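You operate a simulated robot arm through the tools that you are given. There is no shell and no other tool.

The job below is to be done with a simulated two-armed robot. You get a single attempt, and the scene is never put back.

Task
Stop the press, zero its counter and speed, switch off and lift the red ball lever.
Fine: leave the other controls alone.

The check looks at the end state, three seconds after you hand in, the way a careful person would. Anything else that was tipped, shoved, dropped, spilled or broken makes it a failure.

Robot
Two 6-joint arms with fingered hands on one trunk that stands fixed in place. Base frame: the origin is at the foot of the trunk, x ahead of it, y to its left, z up. Lengths are in mm, angles in degrees, forces in N, time in s.
The left shoulder is at [20, 157, 829], the right one opposite. With the tool pointing down near the work surface each hand reaches from about 100 to 800 mm from the base axis, measured 20 degrees to its own side. Payload 4.1 kg a hand.
The tool frame of a hand sits at the grasp point between the pads (the TCP): z along the fingers, y along the line on which they close. The tips reach 33 mm beyond it. Largest opening 112 mm; the body of the gripper starts 39 mm behind the TCP. The gripper is a hand of 4 fingers: y runs from the thumb to the fingers, the wrist lies at [-16, -118, -200] in the tool frame, and closing takes about 1.5 s.
Orientation is told as [roll, pitch, yaw] about the base's x, y, z axes, in that order, counted from this pose: with the fingers straight down and the wrist toward the robot, the tool's x, y and z point along [0, 1, 0], [1, 0, 0] and [0, 0, -1] of the base frame.

Tools
- The arms move only by the tool step_arm. It takes "left_plan", "right_plan" or both (then of equal length, played together; a hand with none holds still); each is a list of rows, each a list of 6 numbers: the turn, a rotation vector about the tool's x, y, z in degrees, then the shift along the tool's x, y, z in mm. In form: [[rx, ry, rz, tx, ty, tz], ...]. A call has 1 to 20 rows; each row is the pose to reach, as a shift and turn from the pose commanded when the call began, along the tool's axes at that moment. "left_grip" and "right_grip" are, for a hand that has rows, the gripper command, from -1 (fully open) to 1 (shut), values between in proportion, set as the call begins (left out, the last holds). Rows are played at 5 a second. More than 50 mm and 8.6 degrees between two rows, or a gripper value outside its range, and nothing of the call is played. Where a pose cannot be reached the arm comes as near as it can. A force on the tool above 40 N (or 10 N above the force at the start of the call, whichever is more), or a blocked arm, ends the call early, and 0.2 s more pass. Each finger travels about 72 mm/s and halts on what it meets, pressing with about 28 N; the grip force reading is that of the motor and also rises with nothing between the fingers. The clock runs only during rows and for 0.2 s after the last one: add rows that repeat a pose to give the fingers time. The reply holds the time, the measured pose of the TCP, the force on the tool along the base axes, the opening and the grip force, in the units named above and with some noise, with the torque about the TCP (base axes, N m) and any sound that the robot's microphone picked up.
- Cameras (640 x 400 px; columns grow to the right, rows downward): "scene" is now at [51.5, -36.6, 1466.4]; the picture's right is [-0.42, -0.91, 0.00], its down [-0.48, 0.22, -0.85] and it looks along [0.77, -0.36, -0.52] (base axes); focal length 308 px, centre (320, 200). "left" rides on the left gripper at [-66, -89, -130] in its tool frame; the picture's right is [-0.79, -0.29, 0.54], its down [0.55, -0.71, 0.44] and it looks along [0.26, 0.64, 0.72] (tool axes); focal length 247 px, centre (320, 200). "right" rides on the right gripper at [66, -89, -130] in its tool frame; the picture's right is [-0.79, 0.29, -0.54], its down [-0.55, -0.71, 0.44] and it looks along [-0.26, 0.64, 0.72] (tool axes); focal length 247 px, centre (320, 200). There is no depth. A picture from a camera that has moved, and an enlarged one, comes with that camera's place and axes in the base frame and with its lens.
- snapshot(camera): a new picture of that camera. The clock stands still meanwhile.
- set_fingers(index, middle, ring, thumb_bend, thumb_turn, hand): sets how far each is bent, from 0 (flat) to 1 (curled in); at 0.3 the hand is open as for a grip, at 0.7 the pads meet at the TCP. One left out holds its place. A second passes; each finger stops where it meets its share of the squeeze, and holds until it gets a number again. A gripper value or a shape takes the hand back. It gives what a move gives, with no picture; readings hold the bend of each and the force on the fingers (four entries, about 0 where the hand has none), thumb and palm. thumb_turn goes from beside the hand (0) to across from the fingers (1), as for a grip.
- preshape(shape, hand): the hand has 4 fingers and takes this shape, open, in about a second: jaw (thumb against the fingers, like two jaws); tri (thumb and two fingers); tip (a fingertip pinch); poke (one finger out to press); point (the index stretched); flat (the hand flat); cup (the hand cupped); fist (a fist). The gripper value then closes the fingers along that shape, each until it touches; the sizes above hold for jaw. It gives what a move gives, with no picture.
- pan_tilt(pan, tilt): turns the head with the scene camera to pan (to the left, within 86 degrees either way) and tilt (down, from -29 to 69), counted from straight ahead of the robot. It gives what a move gives.
- inspect(camera, box): a new picture of the part [left, top, right, bottom] of that camera's present view, enlarged. The clock stands still meanwhile.
- finish_job(): hands the job in; it is judged then, once.

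Nothing tells you positions but the pictures and the camera data. Unless the task says otherwise, let go and move clear before handing in.

The tools are called as a command line: name --argument value ..., lists and objects as JSON in quotes. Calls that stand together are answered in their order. step_arm: Moves the arms, as the interface text tells. Its arguments: {"type":"object","properties":{"left_plan":{"type":"array","items":{"type":"array","items":{"type":"number"}}},"left_grip":{"type":"number"},"right_plan":{"type":"array","items":{"type":"array","items":{"type":"number"}}},"right_grip":{"type":"number"}},"required":[]} The other tools are called the same way: preshape (shape, hand) gives the hand a shape; set_fingers (index, middle, ring, thumb_bend, thumb_turn, hand) moves the fingers one by one; pan_tilt (pan, tilt) turns the head that bears the scene camera; snapshot (camera) takes a picture; inspect (camera, box) takes an enlarged picture of a part of a camera's view; finish_job () hands the job in.

At the start:

```text
clock: 0.0
left_eef_pos: [320.1, 31.6, 1302.7]
left_tool_rot: [0.1, -0.1, -20.3]
left_force: [0.2, -0.1, -0.1]
left_ft_torque: [0.0, 0.0, 0.03]
left_finger_gap: 111.5
left_grasp_force: 0.1
left_shape: jaw
left_bend: [0.3, 0.3, 0.3, 0.3, 0.98]
left_finger forces: [0.0, 0.0, 0.0, 0.0, 0.0, 0.0]
right_eef_pos: [306.0, -347.6, 1273.1]
right_tool_rot: [0.0, 0.0, -20.4]
right_force: [0.2, 0.2, -0.6]
right_ft_torque: [0.01, -0.01, -0.02]
right_finger_gap: 111.5
right_grasp_force: 0.1
right_shape: jaw
right_bend: [0.3, 0.3, 0.3, 0.3, 0.98]
right_finger forces: [0.0, 0.0, 0.1, 0.0, 0.1, 0.0]
head pan, tilt: [-24.9, 31.6]
```

scene: 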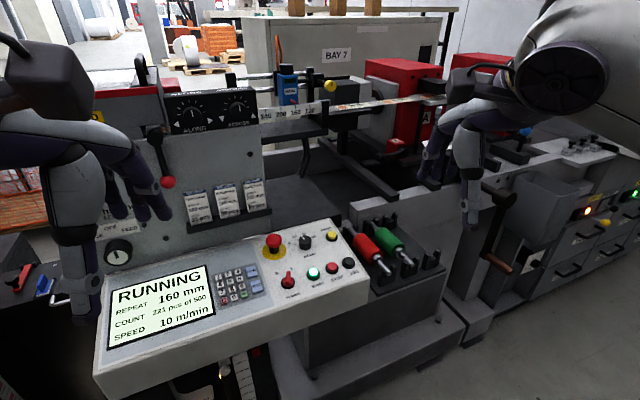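
right: 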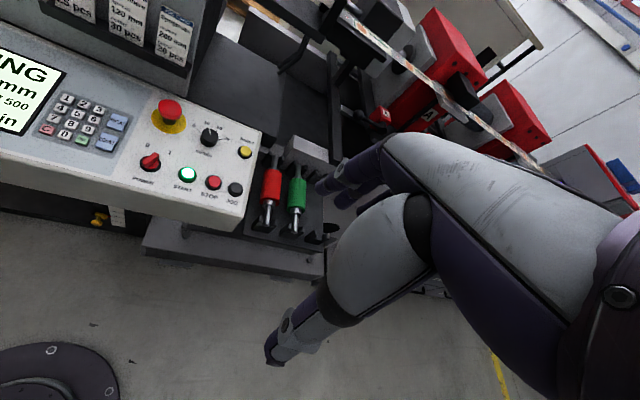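
left: 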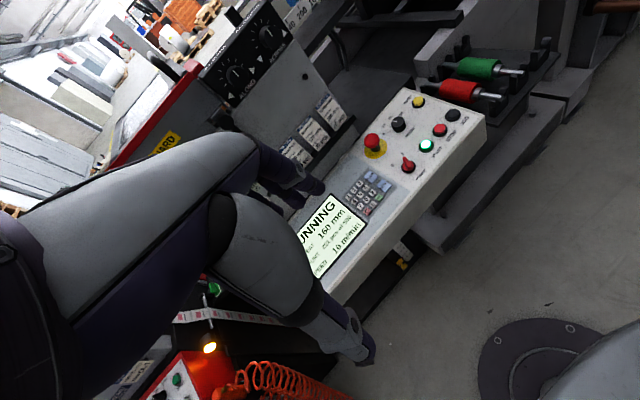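

I see a press console with a RUNNING display, a keypad, buttons (red STOP, green START, E-stop, power knob) and a red-ball lever at the left. I'll look closer before moving anything.

inspect --camera "scene" --box '[220, 210, 380, 310]'

inspect --camera "scene" --box '[90, 240, 290, 365]'

inspect --camera "scene" --box '[80, 50, 280, 175]'

inspect --camera "right" --box '[30, 80, 270, 230]'

inspect --camera "scene" --box '[90, 160, 290, 285]'

```text
4.00 times, centred on (300, 260) of scene
camera zoom: at [51.5, -36.6, 1466.4], right [-0.42, -0.91, 0.0], down [-0.48, 0.22, -0.85], along [0.77, -0.36, -0.52], focal length 1230 px, centre (400, -40)
```

zoom: 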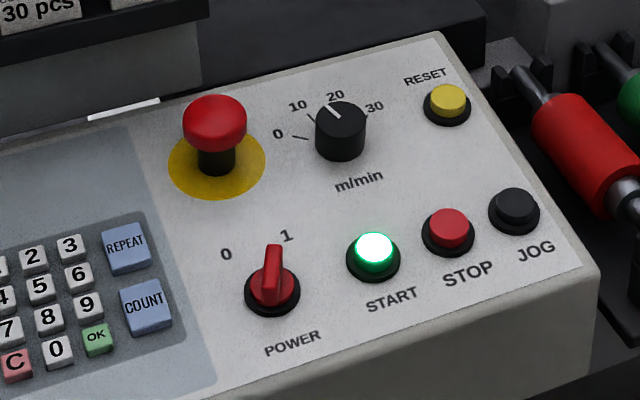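

```text
3.20 times, centred on (190, 302) of scene
camera zoom: at [51.5, -36.6, 1466.4], right [-0.42, -0.91, 0.0], down [-0.48, 0.22, -0.85], along [0.77, -0.36, -0.52], focal length 984 px, centre (736, -128)
```

zoom: 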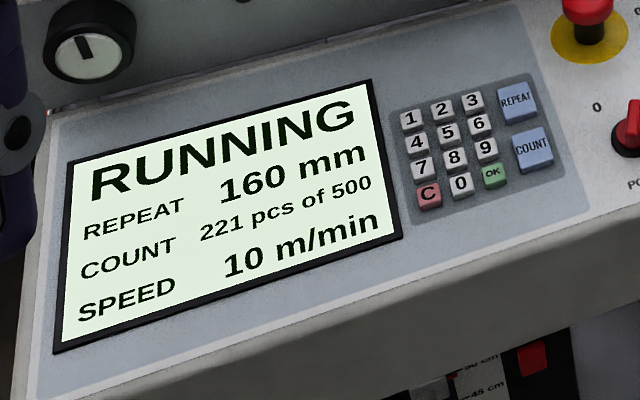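

```text
3.20 times, centred on (180, 112) of scene
camera zoom: at [51.5, -36.6, 1466.4], right [-0.42, -0.91, 0.0], down [-0.48, 0.22, -0.85], along [0.77, -0.36, -0.52], focal length 984 px, centre (768, 480)
```

zoom: 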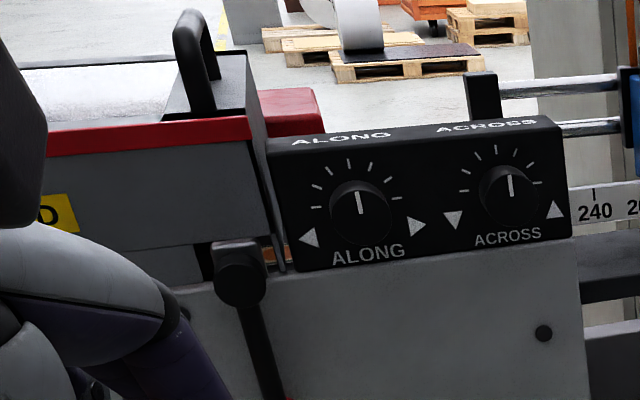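

```text
2.67 times, centred on (150, 155) of right
camera zoom: at [245.4, -255.7, 1402.0], right [-0.01, -0.84, 0.54], down [-0.86, -0.27, -0.44], along [0.51, -0.47, -0.72], focal length 659 px, centre (773, 320)
```

zoom: 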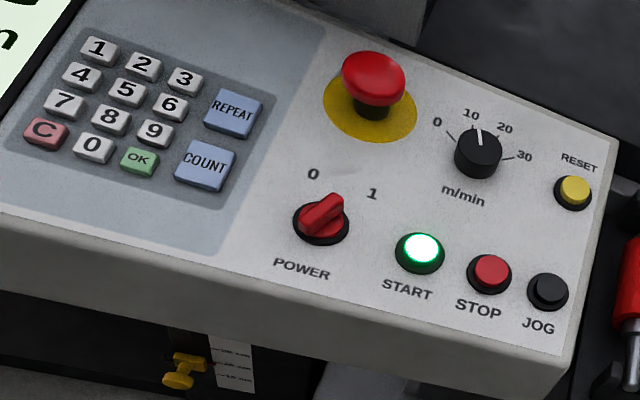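

```text
3.20 times, centred on (190, 222) of scene
camera zoom: at [51.5, -36.6, 1466.4], right [-0.42, -0.91, 0.0], down [-0.48, 0.22, -0.85], along [0.77, -0.36, -0.52], focal length 984 px, centre (736, 128)
```

zoom: 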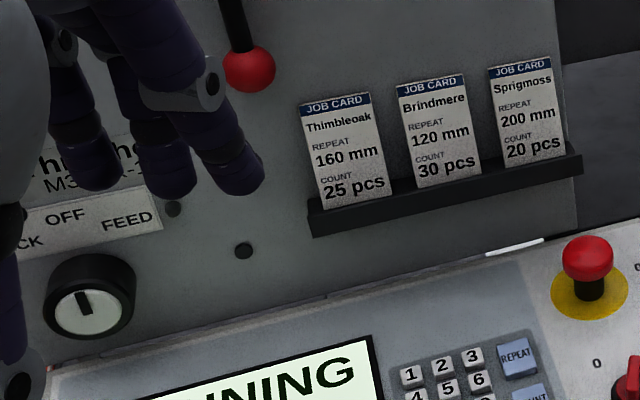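

I take the panel to lie along the base axes, with STOP near (549,-300,921), JOG in front of RESET (646,-349,938), the speed knob near (642,-267,944) and POWER near (547,-185,932). I'll shape the right hand to poke and look at where its tip goes.

preshape --hand "right" --shape "poke"

snapshot --camera "right"

snapshot --camera "scene"

```text
clock: 0.9
left_eef_pos: [319.4, 31.4, 1302.1]
left_tool_rot: [0.0, -0.1, -20.4]
left_force: [-0.4, -0.3, 0.5]
left_ft_torque: [0.0, 0.01, 0.01]
left_finger_gap: 111.7
left_grasp_force: 0.1
left_shape: jaw
left_bend: [0.3, 0.3, 0.3, 0.3, 0.98]
left_finger forces: [0.1, 0.0, 0.0, 0.0, 0.0, 0.0]
right_eef_pos: [305.9, -348.8, 1273.6]
right_tool_rot: [0.0, 0.1, -20.3]
right_force: [1.1, 0.3, 0.0]
right_ft_torque: [-0.02, -0.01, 0.02]
right_finger_gap: 0.1
right_grasp_force: 0.0
right_shape: poke
right_bend: [0.7, 0.7, 0.99, 1.0, 1.0]
right_finger forces: [0.0, 0.0, 0.1, 0.0, 0.0, 0.0]
head pan, tilt: [-24.9, 31.6]
```

```text
taken
camera right: at [245.4, -255.7, 1402.0], right [-0.01, -0.84, 0.54], down [-0.86, -0.27, -0.44], along [0.51, -0.47, -0.72], focal length 247 px, centre (320, 200)
```

right: 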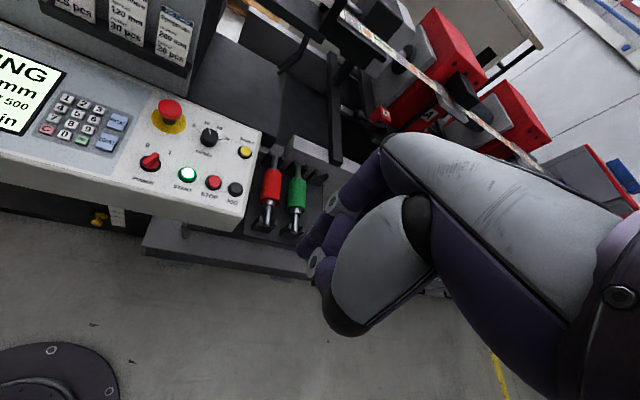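

```text
taken
```

scene: 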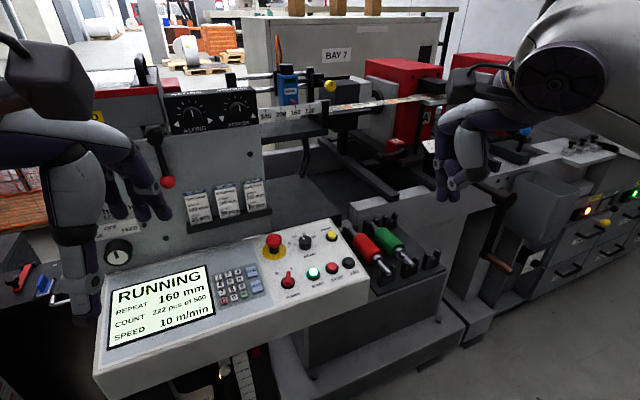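

The right hand has curled into a poke shape; I'll enlarge it to see which finger sticks out. Nothing has moved on the console.

inspect --camera "right" --box '[280, 120, 460, 345]'

inspect --camera "scene" --box '[400, 90, 560, 230]'

inspect --camera "left" --box '[400, 0, 640, 150]'

```text
1.78 times, centred on (370, 232) of right
camera zoom: at [245.4, -255.7, 1402.0], right [-0.01, -0.84, 0.54], down [-0.86, -0.27, -0.44], along [0.51, -0.47, -0.72], focal length 439 px, centre (231, 142)
```

zoom: 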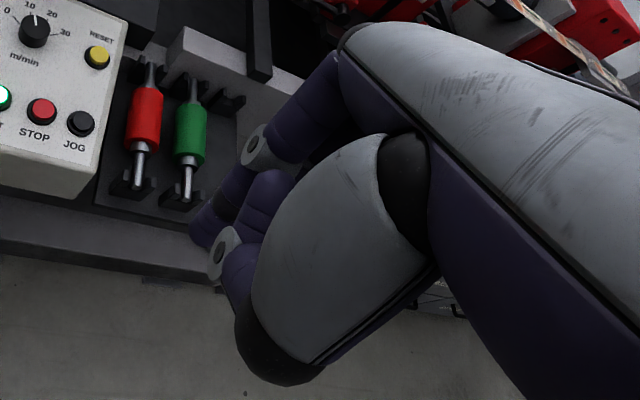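

```text
2.86 times, centred on (480, 160) of scene
camera zoom: at [51.5, -36.6, 1466.4], right [-0.42, -0.91, 0.0], down [-0.48, 0.22, -0.85], along [0.77, -0.36, -0.52], focal length 879 px, centre (-137, 314)
```

zoom: 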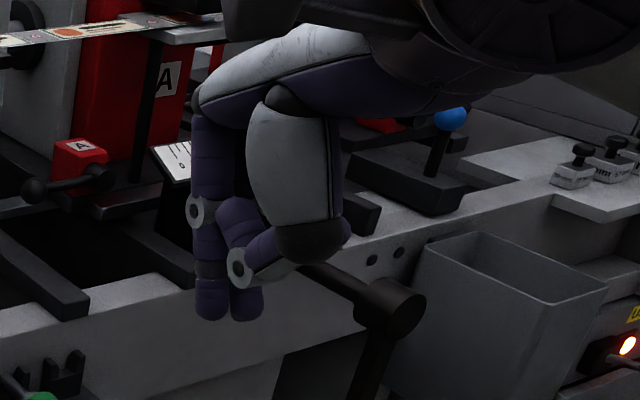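

```text
2.67 times, centred on (520, 75) of left
camera zoom: at [213.1, 0.8, 1432.5], right [-0.54, -0.64, -0.54], down [-0.47, 0.77, -0.44], along [0.69, 0.02, -0.72], focal length 659 px, centre (-213, 533)
```

zoom: 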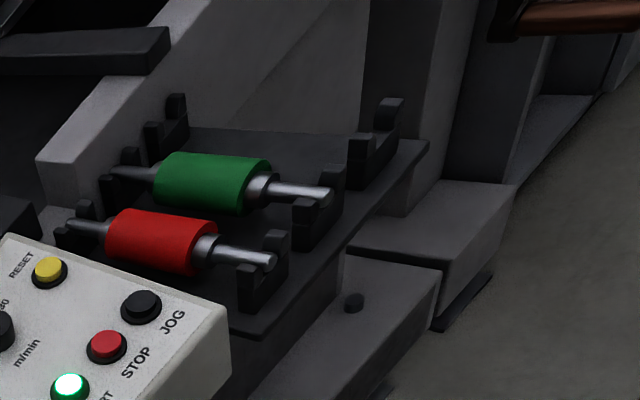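

In poke shape the index and thumb tips sit together roughly 33 mm beyond the TCP. I'll bring the right hand over the console at a safe height to look at it against the buttons.

step_arm --right_plan '[[0, 0, 0, 14.7, 25.7, 26.6], [0, 0, 0, 29.3, 51.5, 53.2], [0, 0, 0, 44, 77.2, 79.9], [0, 0, 0, 58.6, 103, 106.5], [0, 0, 0, 73.3, 128.7, 133.1], [0, 0, 0, 88, 154.5, 159.7], [0, 0, 0, 102.6, 180.2, 186.4], [0, 0, 0, 117.3, 206, 213]]'

snapshot --camera "scene"

snapshot --camera "right"

snapshot --camera "left"

```text
clock: 2.7
left_eef_pos: [318.4, 30.8, 1302.3]
left_tool_rot: [-0.1, 0.0, -20.4]
left_force: [-0.1, -0.3, 0.3]
left_ft_torque: [-0.01, -0.03, 0.01]
left_finger_gap: 111.5
left_grasp_force: 0.0
left_shape: jaw
left_bend: [0.3, 0.3, 0.3, 0.3, 0.98]
left_finger forces: [0.0, 0.1, 0.0, 0.0, 0.0, 0.1]
right_eef_pos: [540.5, -308.1, 1061.2]
right_tool_rot: [0.1, 0.0, -20.4]
right_force: [0.2, 0.1, 0.3]
right_ft_torque: [-0.03, -0.07, 0.02]
right_finger_gap: 0.0
right_grasp_force: 0.0
right_shape: poke
right_bend: [0.7, 0.7, 0.99, 1.0, 1.0]
right_finger forces: [0.0, 0.1, 0.0, 0.0, 0.0, 0.1]
head pan, tilt: [-24.9, 31.6]
```

```text
taken
```

scene: 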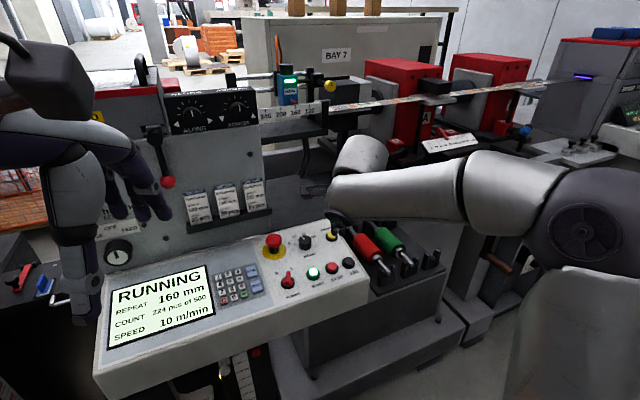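

```text
taken
camera right: at [479.5, -215.9, 1189.6], right [-0.01, -0.84, 0.54], down [-0.86, -0.27, -0.44], along [0.51, -0.47, -0.72], focal length 247 px, centre (320, 200)
```

right: 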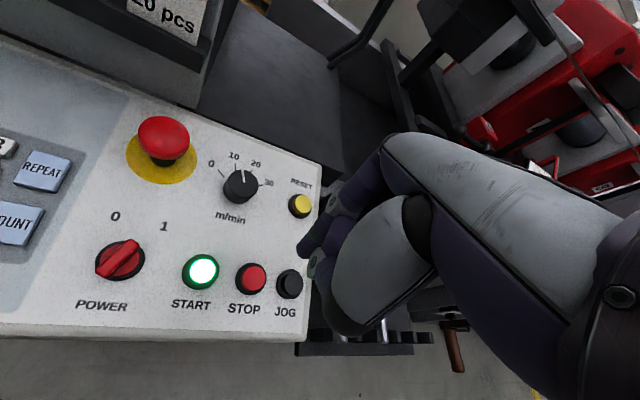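

```text
taken
camera left: at [212.5, 0.8, 1432.6], right [-0.54, -0.64, -0.54], down [-0.47, 0.77, -0.44], along [0.69, 0.02, -0.72], focal length 247 px, centre (320, 200)
```

left: 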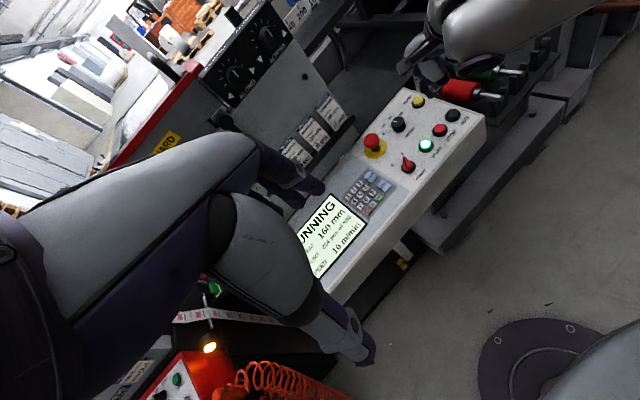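

The console is closer now in the right camera. I'll enlarge the fingertips and the buttons.

inspect --camera "right" --box '[220, 150, 380, 350]'

inspect --camera "scene" --box '[230, 170, 390, 310]'

inspect --camera "left" --box '[340, 20, 540, 200]'

```text
2.00 times, centred on (300, 250) of right
camera zoom: at [479.5, -215.9, 1189.6], right [-0.01, -0.84, 0.54], down [-0.86, -0.27, -0.44], along [0.51, -0.47, -0.72], focal length 494 px, centre (360, 100)
```

zoom: 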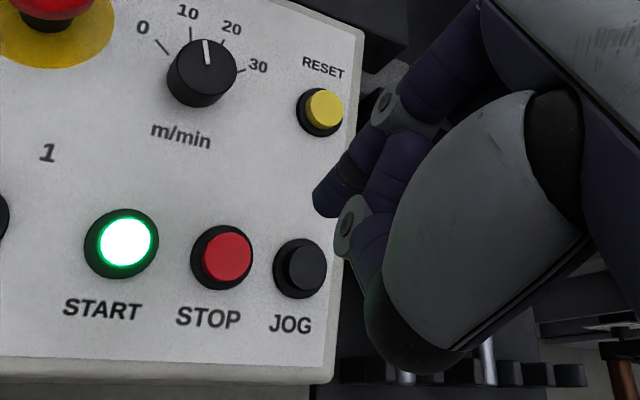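

```text
2.86 times, centred on (310, 240) of scene
camera zoom: at [50.9, -36.6, 1466.5], right [-0.42, -0.91, 0.0], down [-0.48, 0.22, -0.85], along [0.77, -0.36, -0.52], focal length 879 px, centre (349, 86)
```

zoom: 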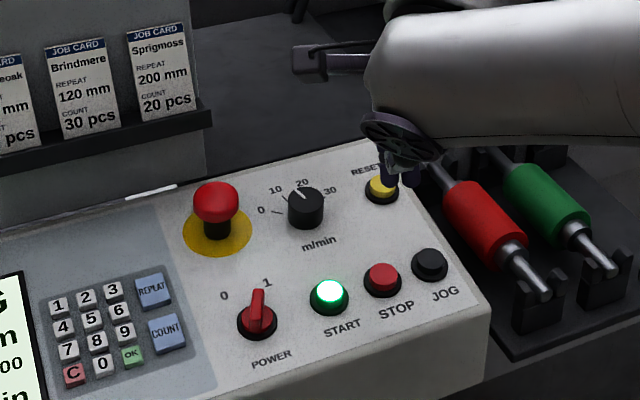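

```text
2.22 times, centred on (440, 110) of left
camera zoom: at [212.5, 0.8, 1432.6], right [-0.54, -0.64, -0.54], down [-0.47, 0.77, -0.44], along [0.69, 0.02, -0.72], focal length 549 px, centre (53, 400)
```

zoom: 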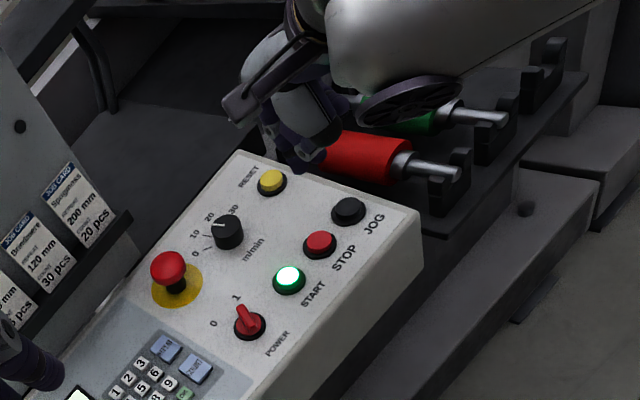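

The index tip is where I expect, but a second tip sits beside it. I'll curl everything but the index so that one fingertip does the pressing.

set_fingers --hand "right" --index 0.6 --middle 1.0 --ring 1.0 --thumb_bend 1.0 --thumb_turn 0.0

inspect --camera "right" --box '[220, 150, 380, 350]'

inspect --camera "left" --box '[400, 20, 500, 120]'

inspect --camera "scene" --box '[290, 170, 390, 250]'

```text
clock: 3.7
left_eef_pos: [319.3, 32.2, 1302.7]
left_tool_rot: [0.0, 0.0, -20.3]
left_force: [-0.1, -0.1, 0.7]
left_ft_torque: [-0.02, 0.02, -0.01]
left_finger_gap: 111.8
left_grasp_force: 0.0
left_shape: jaw
left_bend: [0.3, 0.3, 0.3, 0.3, 0.98]
left_finger forces: [0.0, 0.1, 0.0, 0.0, 0.0, 0.0]
right_eef_pos: [540.2, -307.6, 1061.0]
right_tool_rot: [0.1, 0.0, -20.5]
right_force: [-0.6, -0.6, -0.7]
right_ft_torque: [0.0, 0.02, 0.03]
right_finger_gap: 65.1
right_grasp_force: 0.0
right_shape: fingers
right_bend: [0.6, 1.0, 1.0, 1.0, 0.0]
right_finger forces: [0.1, 0.1, 0.0, 0.0, 0.0, 0.1]
head pan, tilt: [-24.9, 31.6]
```

```text
2.00 times, centred on (300, 250) of right
camera zoom: at [479.5, -215.7, 1189.7], right [-0.01, -0.84, 0.54], down [-0.86, -0.27, -0.44], along [0.51, -0.47, -0.72], focal length 494 px, centre (360, 100)
```

zoom: 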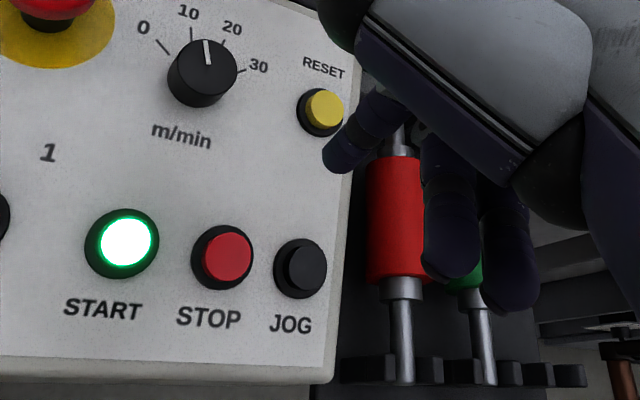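

```text
4.00 times, centred on (450, 70) of left
camera zoom: at [213.1, 0.9, 1432.5], right [-0.54, -0.64, -0.54], down [-0.47, 0.77, -0.44], along [0.69, 0.02, -0.72], focal length 988 px, centre (-200, 720)
```

zoom: 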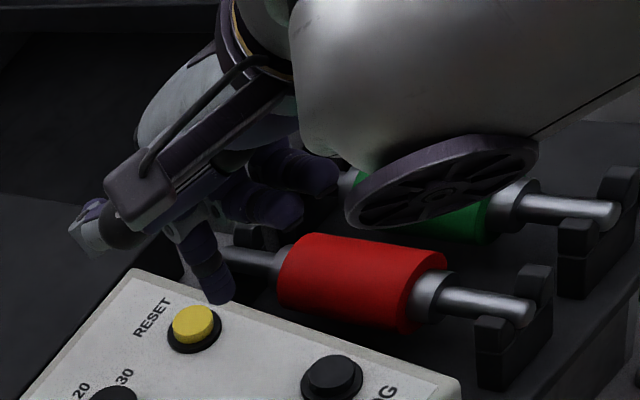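

```text
5.00 times, centred on (340, 210) of scene
camera zoom: at [51.5, -36.6, 1466.4], right [-0.42, -0.91, 0.0], down [-0.48, 0.22, -0.85], along [0.77, -0.36, -0.52], focal length 1538 px, centre (220, 150)
```

zoom: 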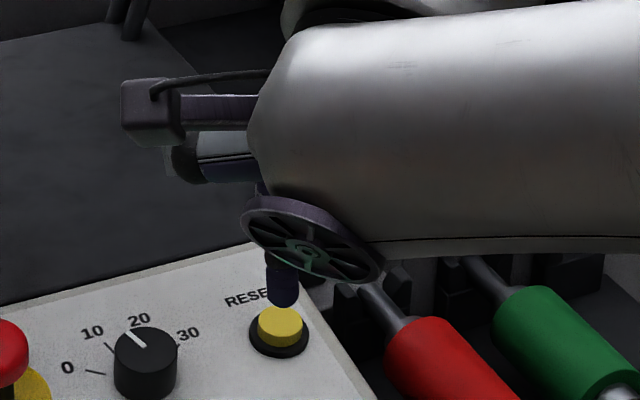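

Only the index protrudes now, its tip near (558,-303,1032). I take STOP to be near (542,-299,930); I'll go to about 35 mm above it and check.

step_arm --right_plan '[[0, 0, 0, -2.1, -15.7, 20], [0, 0, 0, -2.1, -15.7, 45], [0, 0, 0, -2.1, -15.7, 65]]'

inspect --camera "right" --box '[200, 150, 360, 350]'

inspect --camera "left" --box '[390, 70, 490, 170]'

inspect --camera "scene" --box '[270, 210, 390, 300]'

```text
clock: 4.5
left_eef_pos: [319.6, 31.1, 1303.1]
left_tool_rot: [-0.1, 0.0, -20.4]
left_force: [-0.3, -0.4, 0.2]
left_ft_torque: [-0.02, 0.0, 0.0]
left_finger_gap: 111.5
left_grasp_force: 0.0
left_shape: jaw
left_bend: [0.3, 0.3, 0.3, 0.3, 0.98]
left_finger forces: [0.1, 0.0, 0.0, 0.0, 0.0, 0.0]
right_eef_pos: [524.5, -306.1, 993.6]
right_tool_rot: [0.0, 0.1, -20.4]
right_force: [-0.3, -0.3, 0.0]
right_ft_torque: [0.0, -0.02, 0.03]
right_finger_gap: 65.4
right_grasp_force: 0.1
right_shape: fingers
right_bend: [0.6, 1.0, 1.0, 1.0, 0.0]
right_finger forces: [0.0, 0.1, 0.0, 0.1, 0.1, 0.0]
head pan, tilt: [-24.9, 31.6]
```

```text
2.00 times, centred on (280, 250) of right
camera zoom: at [463.6, -213.5, 1123.9], right [-0.01, -0.84, 0.54], down [-0.86, -0.27, -0.44], along [0.51, -0.47, -0.72], focal length 494 px, centre (400, 100)
```

zoom: 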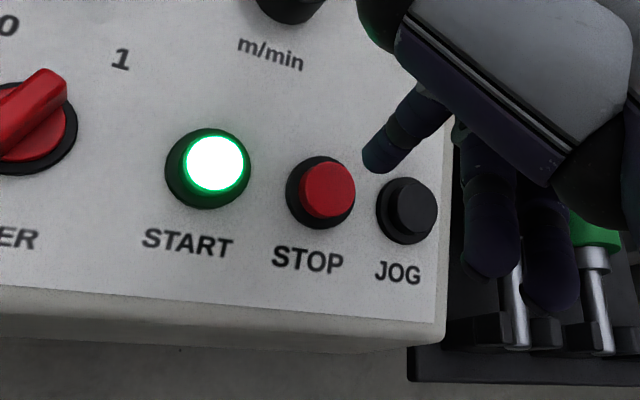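

```text
4.00 times, centred on (440, 120) of left
camera zoom: at [213.0, 0.9, 1432.5], right [-0.54, -0.64, -0.54], down [-0.47, 0.77, -0.44], along [0.69, 0.02, -0.72], focal length 988 px, centre (-160, 520)
```

zoom: 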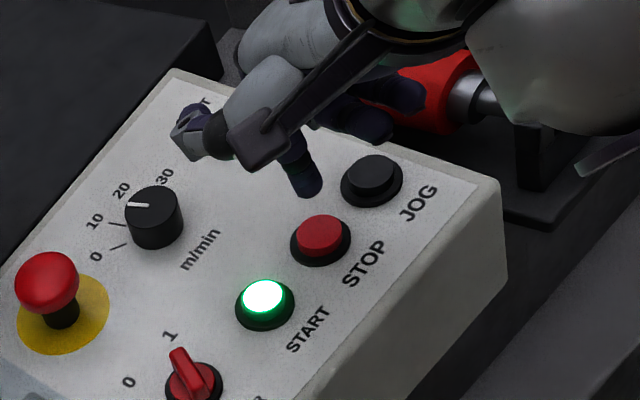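

```text
4.44 times, centred on (330, 255) of scene
camera zoom: at [51.4, -36.5, 1466.4], right [-0.42, -0.91, 0.0], down [-0.48, 0.22, -0.85], along [0.77, -0.36, -0.52], focal length 1367 px, centre (276, -44)
```

zoom: 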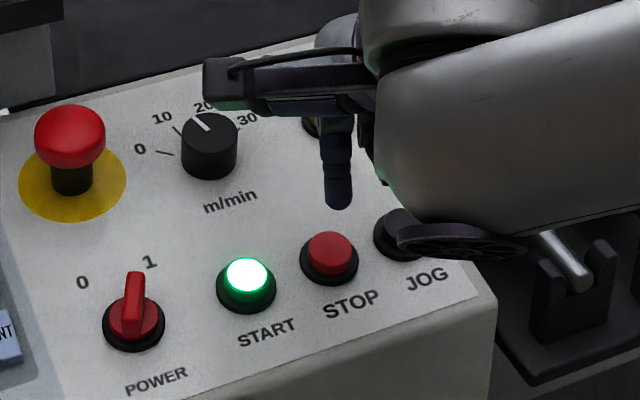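

The fingertip hangs right above STOP with about 34 mm to go. I'll press down gently.

step_arm --right_plan '[[0, 0, 0, 0.8, 0, 20], [0, 0, 0, 0.8, 0, 28], [0, 0, 0, 0.8, 0, 32], [0, 0, 0, 0.8, 0, 35], [0, 0, 0, 0.8, 0, 38]]'

snapshot --camera "scene"

inspect --camera "left" --box '[390, 70, 490, 170]'

```text
clock: 5.6
left_eef_pos: [319.0, 32.3, 1303.0]
left_tool_rot: [0.0, 0.0, -20.4]
left_force: [0.1, 0.6, 0.7]
left_ft_torque: [-0.03, 0.03, -0.01]
left_finger_gap: 111.6
left_grasp_force: 0.1
left_shape: jaw
left_bend: [0.3, 0.3, 0.3, 0.3, 0.98]
left_finger forces: [0.0, 0.1, 0.0, 0.0, 0.0, 0.0]
right_eef_pos: [527.9, -305.2, 967.5]
right_tool_rot: [0.3, -1.0, -20.4]
right_force: [-0.4, 1.5, 11.0]
right_ft_torque: [0.08, -0.25, 0.03]
right_finger_gap: 66.0
right_grasp_force: 5.9
right_shape: fingers
right_bend: [0.62, 1.0, 1.0, 1.0, 0.0]
right_finger forces: [10.8, 0.0, 0.0, 0.1, 0.1, 0.0]
head pan, tilt: [-24.9, 31.6]
heard: click
stopped in row 5 (right hand): the force on the tool passed its limit at 44 N (the readings are from after the stop); the commanded pose is now the measured one
```

```text
taken
```

scene: 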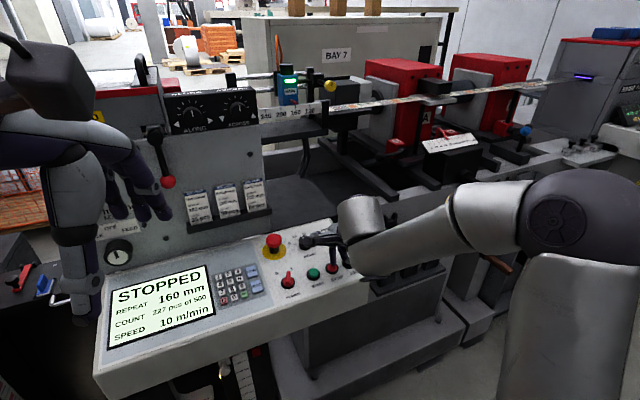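

```text
4.00 times, centred on (440, 120) of left
camera zoom: at [212.7, 0.9, 1432.4], right [-0.54, -0.64, -0.54], down [-0.47, 0.77, -0.44], along [0.69, 0.02, -0.72], focal length 988 px, centre (-160, 520)
```

zoom: 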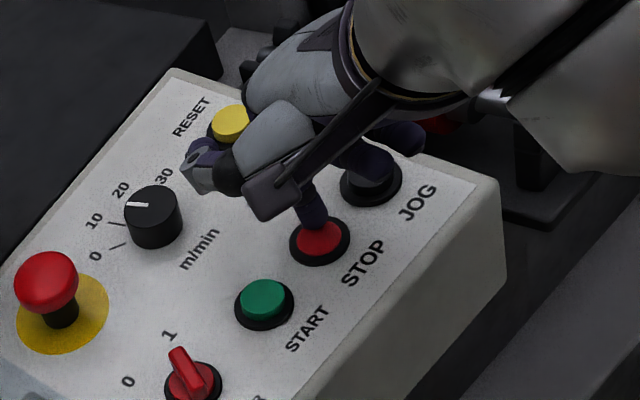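

STOP worked: the display says STOPPED with 227 counted. Next I raise the hand and move above RESET, near (637,-345,947).

step_arm --right_plan '[[0, 0, 0, 0, 0, -25], [0.84, -0.63, 0, 0, 0, -55], [0.84, -0.63, 0, -3, 35, -55], [0.84, -0.63, 0, -6, 70, -55], [0.84, -0.63, 0, -8.9, 99.3, -55]]'

inspect --camera "right" --box '[200, 150, 360, 350]'

inspect --camera "left" --box '[370, 50, 470, 150]'

inspect --camera "scene" --box '[270, 190, 390, 280]'

```text
clock: 6.8
left_eef_pos: [319.6, 31.2, 1301.6]
left_tool_rot: [0.0, 0.0, -20.3]
left_force: [0.0, 0.0, 0.3]
left_ft_torque: [-0.03, -0.07, 0.03]
left_finger_gap: 111.3
left_grasp_force: 0.0
left_shape: jaw
left_bend: [0.3, 0.3, 0.3, 0.3, 0.98]
left_finger forces: [0.1, 0.0, 0.0, 0.0, 0.0, 0.0]
right_eef_pos: [617.6, -348.4, 1021.3]
right_tool_rot: [-0.4, 0.0, -20.5]
right_force: [0.1, -0.9, 0.3]
right_ft_torque: [0.0, 0.02, -0.05]
right_finger_gap: 65.3
right_grasp_force: 0.1
right_shape: fingers
right_bend: [0.6, 1.0, 1.0, 1.0, 0.0]
right_finger forces: [0.0, 0.0, 0.0, 0.0, 0.0, 0.0]
head pan, tilt: [-24.9, 31.6]
```

```text
2.00 times, centred on (280, 250) of right
camera zoom: at [557.4, -257.1, 1150.1], right [-0.01, -0.84, 0.54], down [-0.86, -0.27, -0.43], along [0.51, -0.47, -0.72], focal length 494 px, centre (400, 100)
```

zoom: 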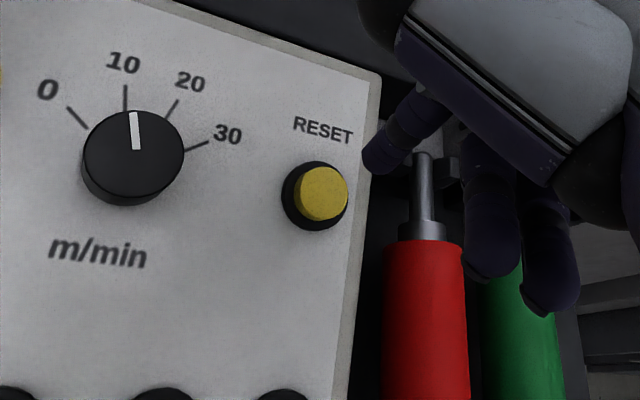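

```text
4.00 times, centred on (420, 100) of left
camera zoom: at [212.7, 0.9, 1432.5], right [-0.54, -0.64, -0.54], down [-0.47, 0.77, -0.44], along [0.69, 0.02, -0.72], focal length 988 px, centre (-80, 600)
```

zoom: 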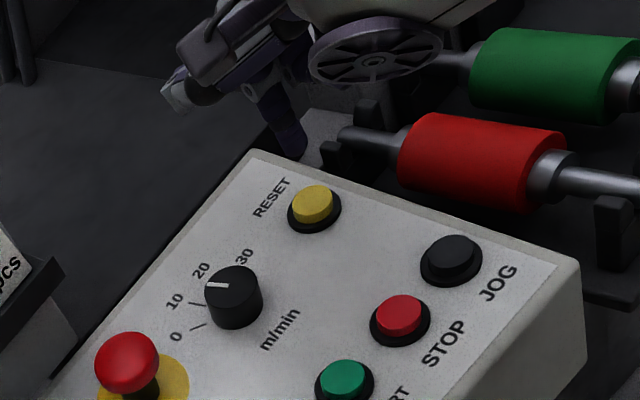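

```text
4.44 times, centred on (330, 235) of scene
camera zoom: at [51.1, -36.5, 1466.4], right [-0.42, -0.91, 0.0], down [-0.48, 0.22, -0.85], along [0.77, -0.36, -0.52], focal length 1367 px, centre (276, 44)
```

zoom: 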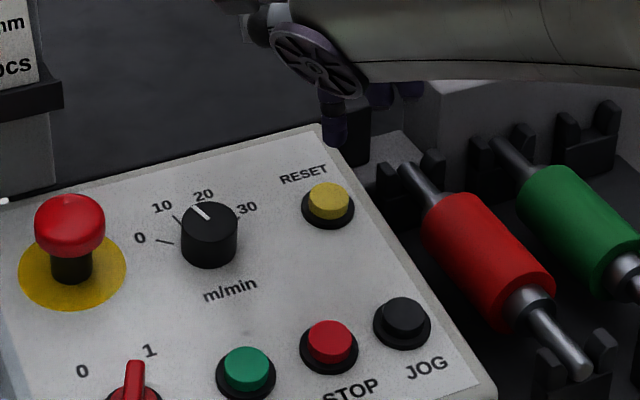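

The speed pointer stands at about 12 and the tip is above RESET within a few mm. I'll shift slightly and press.

step_arm --right_plan '[[0, 0, 0, 2.1, -2.9, 15], [0, 0, 0, 2.1, -2.9, 27], [0, 0, 0, 2.1, -2.9, 31], [0, 0, 0, 2.1, -2.9, 34], [0, 0, 0, 2.1, -2.9, 37], [0, 0, 0, 2.1, -2.9, 40], [0, 0, 0, 2.1, -2.9, 43], [0, 0, 0, 2.1, -2.9, 46]]'

snapshot --camera "scene"

inspect --camera "left" --box '[370, 50, 470, 150]'

inspect --camera "scene" --box '[90, 240, 290, 365]'

```text
clock: 8.6
left_eef_pos: [318.0, 31.6, 1303.0]
left_tool_rot: [0.0, -0.1, -20.5]
left_force: [-0.2, 0.2, -0.5]
left_ft_torque: [-0.01, -0.02, 0.05]
left_finger_gap: 111.8
left_grasp_force: 0.1
left_shape: jaw
left_bend: [0.3, 0.3, 0.3, 0.3, 0.98]
left_finger forces: [0.2, 0.1, 0.0, 0.0, 0.0, 0.0]
right_eef_pos: [617.1, -346.7, 980.9]
right_tool_rot: [-0.2, -0.5, -20.4]
right_force: [2.8, 1.7, 32.1]
right_ft_torque: [0.18, -0.95, 0.02]
right_finger_gap: 65.2
right_grasp_force: 15.7
right_shape: fingers
right_bend: [0.6, 1.0, 1.0, 1.0, 0.0]
right_finger forces: [31.3, 0.1, 0.0, 0.0, 0.1, 0.0]
head pan, tilt: [-24.9, 31.6]
heard: click
```

```text
taken
```

scene: 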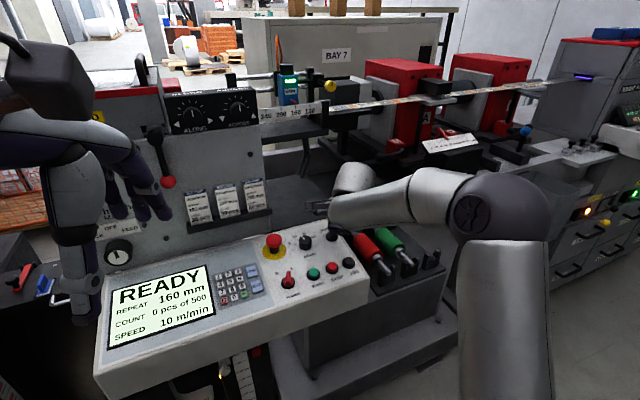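

```text
4.00 times, centred on (420, 100) of left
camera zoom: at [212.3, 1.4, 1432.6], right [-0.54, -0.64, -0.54], down [-0.47, 0.77, -0.44], along [0.69, 0.02, -0.72], focal length 988 px, centre (-80, 600)
```

zoom: 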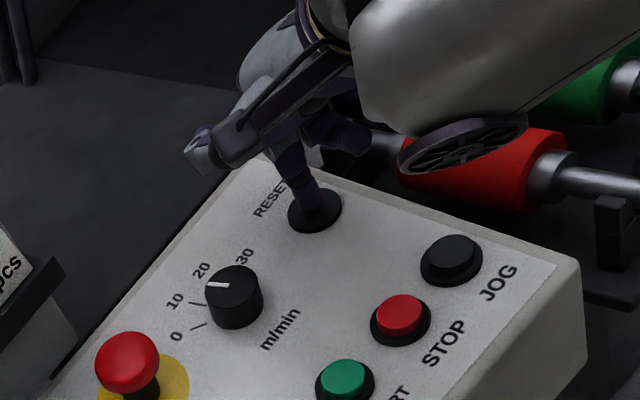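

```text
3.20 times, centred on (190, 302) of scene
camera zoom: at [50.7, -36.0, 1466.5], right [-0.42, -0.91, 0.0], down [-0.48, 0.22, -0.85], along [0.77, -0.36, -0.52], focal length 984 px, centre (736, -128)
```

zoom: 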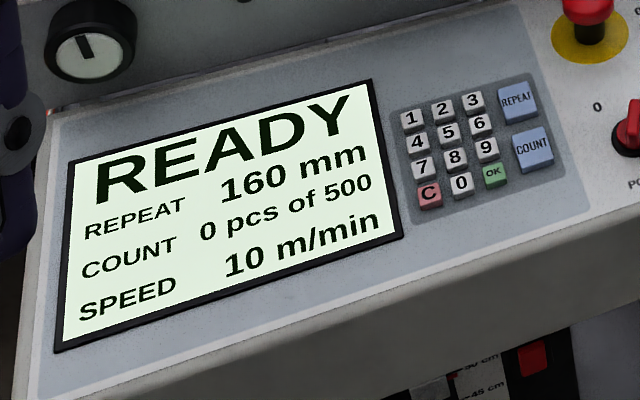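

RESET zeroed the count: READY, 0 pcs of 500. Next is the speed knob; I'll raise the hand, move above the knob near (637,-266) and take a three-finger shape.

step_arm --right_plan '[[0, 0, 0, 0, 0, -30], [0, 0, 0, 0, 0, -65], [0, 0, 0, 10, 0, -95], [0, 0, 0, 45, -5, -95], [0, 0, 0, 82.9, -9.5, -95]]'

preshape --hand "right" --shape "tri"

snapshot --camera "right"

inspect --camera "left" --box '[340, 20, 500, 180]'

inspect --camera "scene" --box '[230, 150, 390, 250]'

```text
clock: 9.8
left_eef_pos: [318.5, 31.4, 1301.1]
left_tool_rot: [0.0, 0.0, -20.5]
left_force: [0.3, 0.0, 0.1]
left_ft_torque: [0.02, -0.04, -0.01]
left_finger_gap: 111.7
left_grasp_force: 0.1
left_shape: jaw
left_bend: [0.3, 0.3, 0.3, 0.3, 0.98]
left_finger forces: [0.0, 0.0, 0.0, 0.0, 0.1, 0.1]
right_eef_pos: [635.2, -265.3, 1067.1]
right_tool_rot: [-0.4, 0.1, -20.5]
right_force: [-0.5, -1.3, -0.4]
right_ft_torque: [0.01, -0.01, 0.04]
right_finger_gap: 65.3
right_grasp_force: 0.0
right_shape: fingers
right_bend: [0.6, 1.0, 1.0, 1.0, 0.0]
right_finger forces: [0.0, 0.0, 0.0, 0.0, 0.1, 0.0]
head pan, tilt: [-24.9, 31.6]
```

```text
clock: 10.7
left_eef_pos: [318.5, 30.4, 1302.7]
left_tool_rot: [0.0, 0.0, -20.4]
left_force: [0.4, -0.4, 0.5]
left_ft_torque: [0.02, -0.01, 0.0]
left_finger_gap: 111.6
left_grasp_force: 0.0
left_shape: jaw
left_bend: [0.3, 0.3, 0.3, 0.3, 0.98]
left_finger forces: [0.0, 0.0, 0.0, 0.0, 0.0, 0.0]
right_eef_pos: [636.3, -265.3, 1066.7]
right_tool_rot: [-0.3, 0.1, -20.5]
right_force: [0.1, 0.0, -0.2]
right_ft_torque: [0.04, 0.02, -0.05]
right_finger_gap: 111.8
right_grasp_force: 0.1
right_shape: tri
right_bend: [0.3, 0.3, 0.99, 0.3, 0.97]
right_finger forces: [0.0, 0.0, 0.1, 0.0, 0.0, 0.0]
head pan, tilt: [-24.9, 31.6]
```

```text
taken
camera right: at [575.1, -171.6, 1195.0], right [-0.01, -0.84, 0.54], down [-0.86, -0.27, -0.43], along [0.51, -0.47, -0.72], focal length 247 px, centre (320, 200)
```

right: 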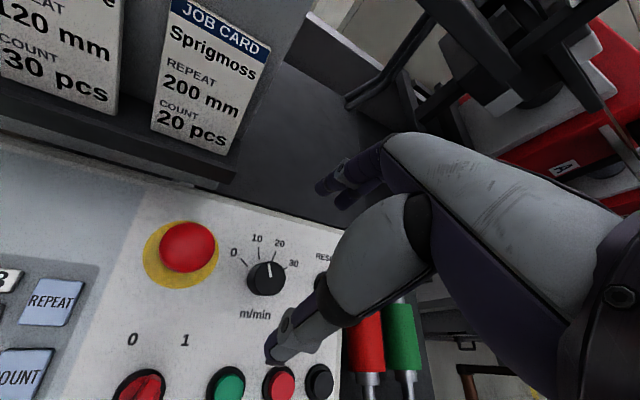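

```text
2.50 times, centred on (420, 100) of left
camera zoom: at [213.1, 0.9, 1432.5], right [-0.54, -0.64, -0.54], down [-0.47, 0.77, -0.44], along [0.69, 0.02, -0.72], focal length 617 px, centre (70, 450)
```

zoom: 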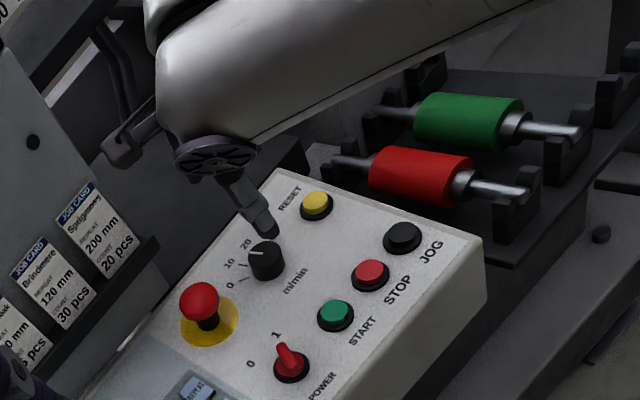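

```text
4.00 times, centred on (310, 200) of scene
camera zoom: at [51.5, -36.5, 1466.4], right [-0.42, -0.91, 0.0], down [-0.48, 0.22, -0.85], along [0.77, -0.36, -0.52], focal length 1230 px, centre (360, 200)
```

zoom: 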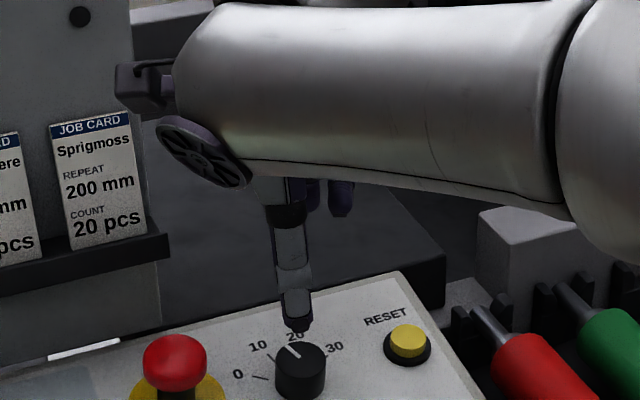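

The thumb tip sits about 57 mm behind and 37 mm below the TCP, so the hand is roughly centred over the knob. I'll tilt 10° to match the panel and lower to just above the knob, then check.

step_arm --right_plan '[[-4.7, 1.75, 0, -1.5, -3, 15], [-9.4, 3.5, 0, -3.1, -6.3, 35], [-9.4, 3.5, 0, -3.1, -6.3, 55]]'

snapshot --camera "right"

inspect --camera "left" --box '[360, 40, 460, 140]'

inspect --camera "scene" --box '[230, 170, 390, 270]'

```text
clock: 11.5
left_eef_pos: [319.6, 31.5, 1302.3]
left_tool_rot: [0.1, 0.0, -20.4]
left_force: [0.6, -0.7, -0.9]
left_ft_torque: [-0.02, 0.01, 0.0]
left_finger_gap: 111.4
left_grasp_force: 0.1
left_shape: jaw
left_bend: [0.3, 0.3, 0.3, 0.3, 0.98]
left_finger forces: [0.0, 0.1, 0.0, 0.0, 0.1, 0.0]
right_eef_pos: [628.5, -266.4, 1013.1]
right_tool_rot: [3.2, -9.2, -20.7]
right_force: [0.6, 0.3, 0.3]
right_ft_torque: [-0.01, -0.01, 0.01]
right_finger_gap: 111.5
right_grasp_force: 0.1
right_shape: tri
right_bend: [0.3, 0.3, 0.99, 0.3, 0.97]
right_finger forces: [0.0, 0.0, 0.1, 0.0, 0.1, 0.0]
head pan, tilt: [-24.9, 31.6]
```

```text
taken
camera right: at [546.6, -172.9, 1130.3], right [-0.1, -0.84, 0.53], down [-0.77, -0.27, -0.57], along [0.63, -0.47, -0.62], focal length 247 px, centre (320, 200)
```

right: 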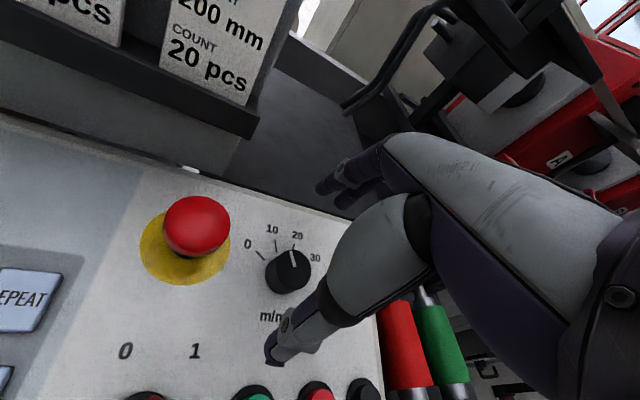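

```text
4.00 times, centred on (410, 90) of left
camera zoom: at [213.0, 0.9, 1432.5], right [-0.54, -0.64, -0.54], down [-0.47, 0.77, -0.44], along [0.69, 0.02, -0.72], focal length 988 px, centre (-40, 640)
```

zoom: 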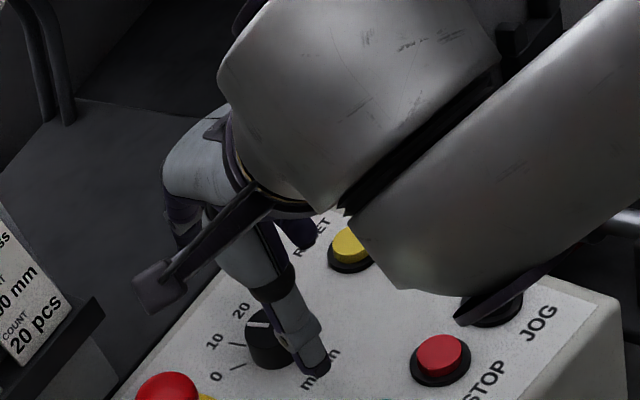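

```text
4.00 times, centred on (310, 220) of scene
camera zoom: at [51.4, -36.5, 1466.4], right [-0.42, -0.91, 0.0], down [-0.48, 0.22, -0.85], along [0.77, -0.36, -0.52], focal length 1230 px, centre (360, 120)
```

zoom: 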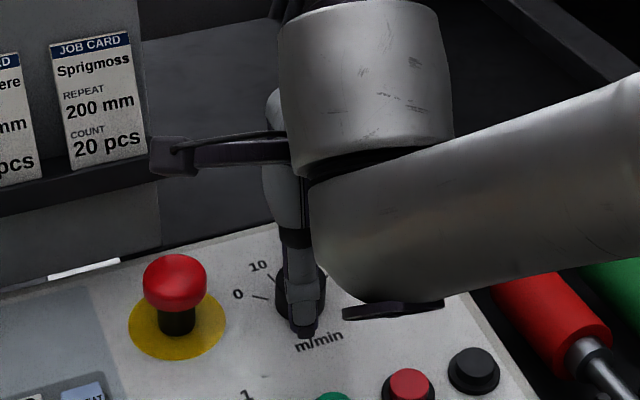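

The thumb is in front of the knob and nothing is touching. I'll enlarge the right view to check the centring along the tool axis.

inspect --camera "right" --box '[220, 200, 380, 380]'

```text
2.22 times, centred on (300, 290) of right
camera zoom: at [546.6, -172.9, 1130.3], right [-0.1, -0.84, 0.53], down [-0.77, -0.27, -0.57], along [0.63, -0.47, -0.62], focal length 549 px, centre (364, 0)
```

zoom: 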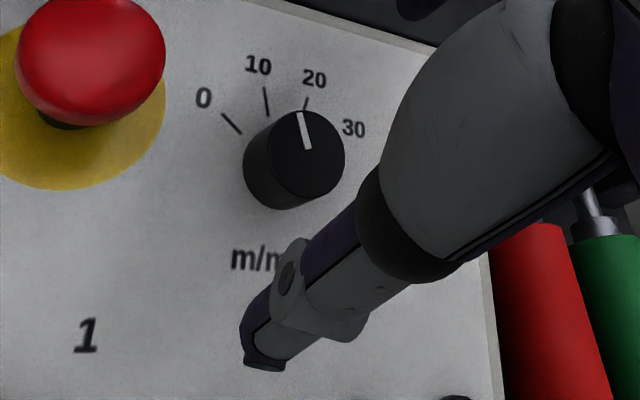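

The knob is about 32 mm wide and its top lies about 53 mm down the tool axis, nearly centred. I'll lower 30 mm and close on it.

step_arm --right_plan '[[0, 0, 0, 0, -2, 10], [0, 0, 0, 0, -3, 20], [0, 0, 0, 0, -3, 26], [0, 0, 0, 0, -3, 30]]'

inspect --camera "right" --box '[220, 200, 380, 380]'

inspect --camera "left" --box '[360, 40, 460, 140]'

inspect --camera "scene" --box '[230, 190, 390, 290]'

```text
clock: 12.5
left_eef_pos: [319.3, 31.0, 1302.2]
left_tool_rot: [0.0, 0.0, -20.5]
left_force: [0.7, -0.1, 0.4]
left_ft_torque: [0.0, 0.03, 0.0]
left_finger_gap: 111.5
left_grasp_force: 0.1
left_shape: jaw
left_bend: [0.3, 0.3, 0.3, 0.3, 0.98]
left_finger forces: [0.0, 0.1, 0.0, 0.2, 0.1, 0.1]
right_eef_pos: [631.6, -266.4, 984.8]
right_tool_rot: [3.2, -9.2, -20.7]
right_force: [0.6, -0.7, -0.6]
right_ft_torque: [0.0, 0.0, 0.01]
right_finger_gap: 111.8
right_grasp_force: 0.2
right_shape: tri
right_bend: [0.3, 0.3, 0.99, 0.3, 0.97]
right_finger forces: [0.0, 0.0, 0.0, 0.0, 0.0, 0.0]
head pan, tilt: [-24.9, 31.6]
```

```text
2.22 times, centred on (300, 290) of right
camera zoom: at [549.5, -171.9, 1100.7], right [-0.1, -0.84, 0.53], down [-0.77, -0.27, -0.57], along [0.63, -0.47, -0.62], focal length 549 px, centre (364, 0)
```

zoom: 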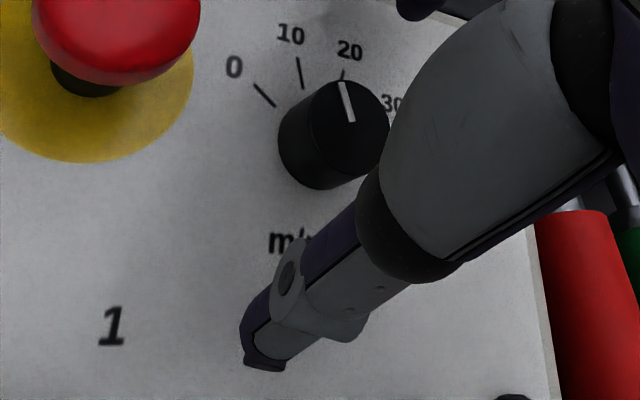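

```text
4.00 times, centred on (410, 90) of left
camera zoom: at [213.0, 0.8, 1432.5], right [-0.54, -0.64, -0.54], down [-0.47, 0.77, -0.44], along [0.69, 0.02, -0.72], focal length 988 px, centre (-40, 640)
```

zoom: 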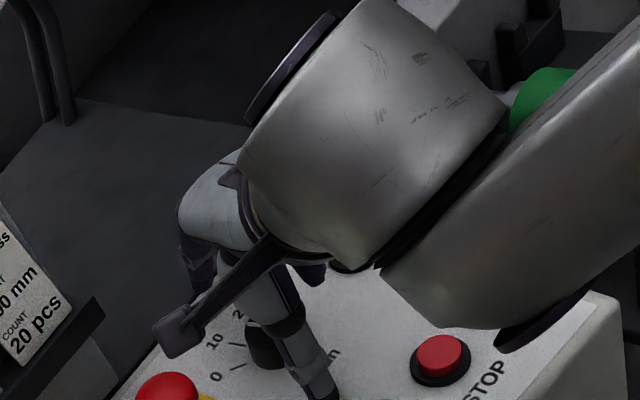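

```text
4.00 times, centred on (310, 240) of scene
camera zoom: at [51.4, -36.5, 1466.4], right [-0.42, -0.91, 0.0], down [-0.48, 0.22, -0.85], along [0.77, -0.36, -0.52], focal length 1230 px, centre (360, 40)
```

zoom: 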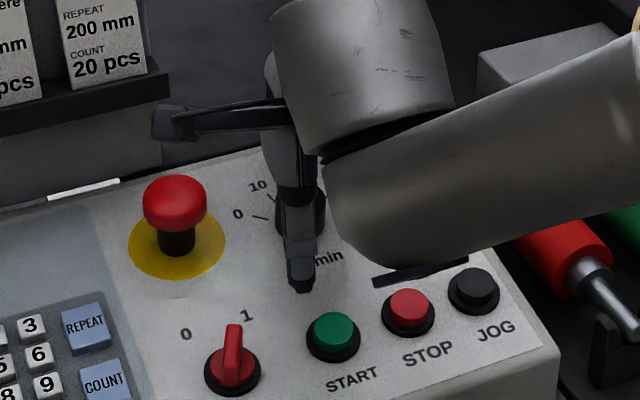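

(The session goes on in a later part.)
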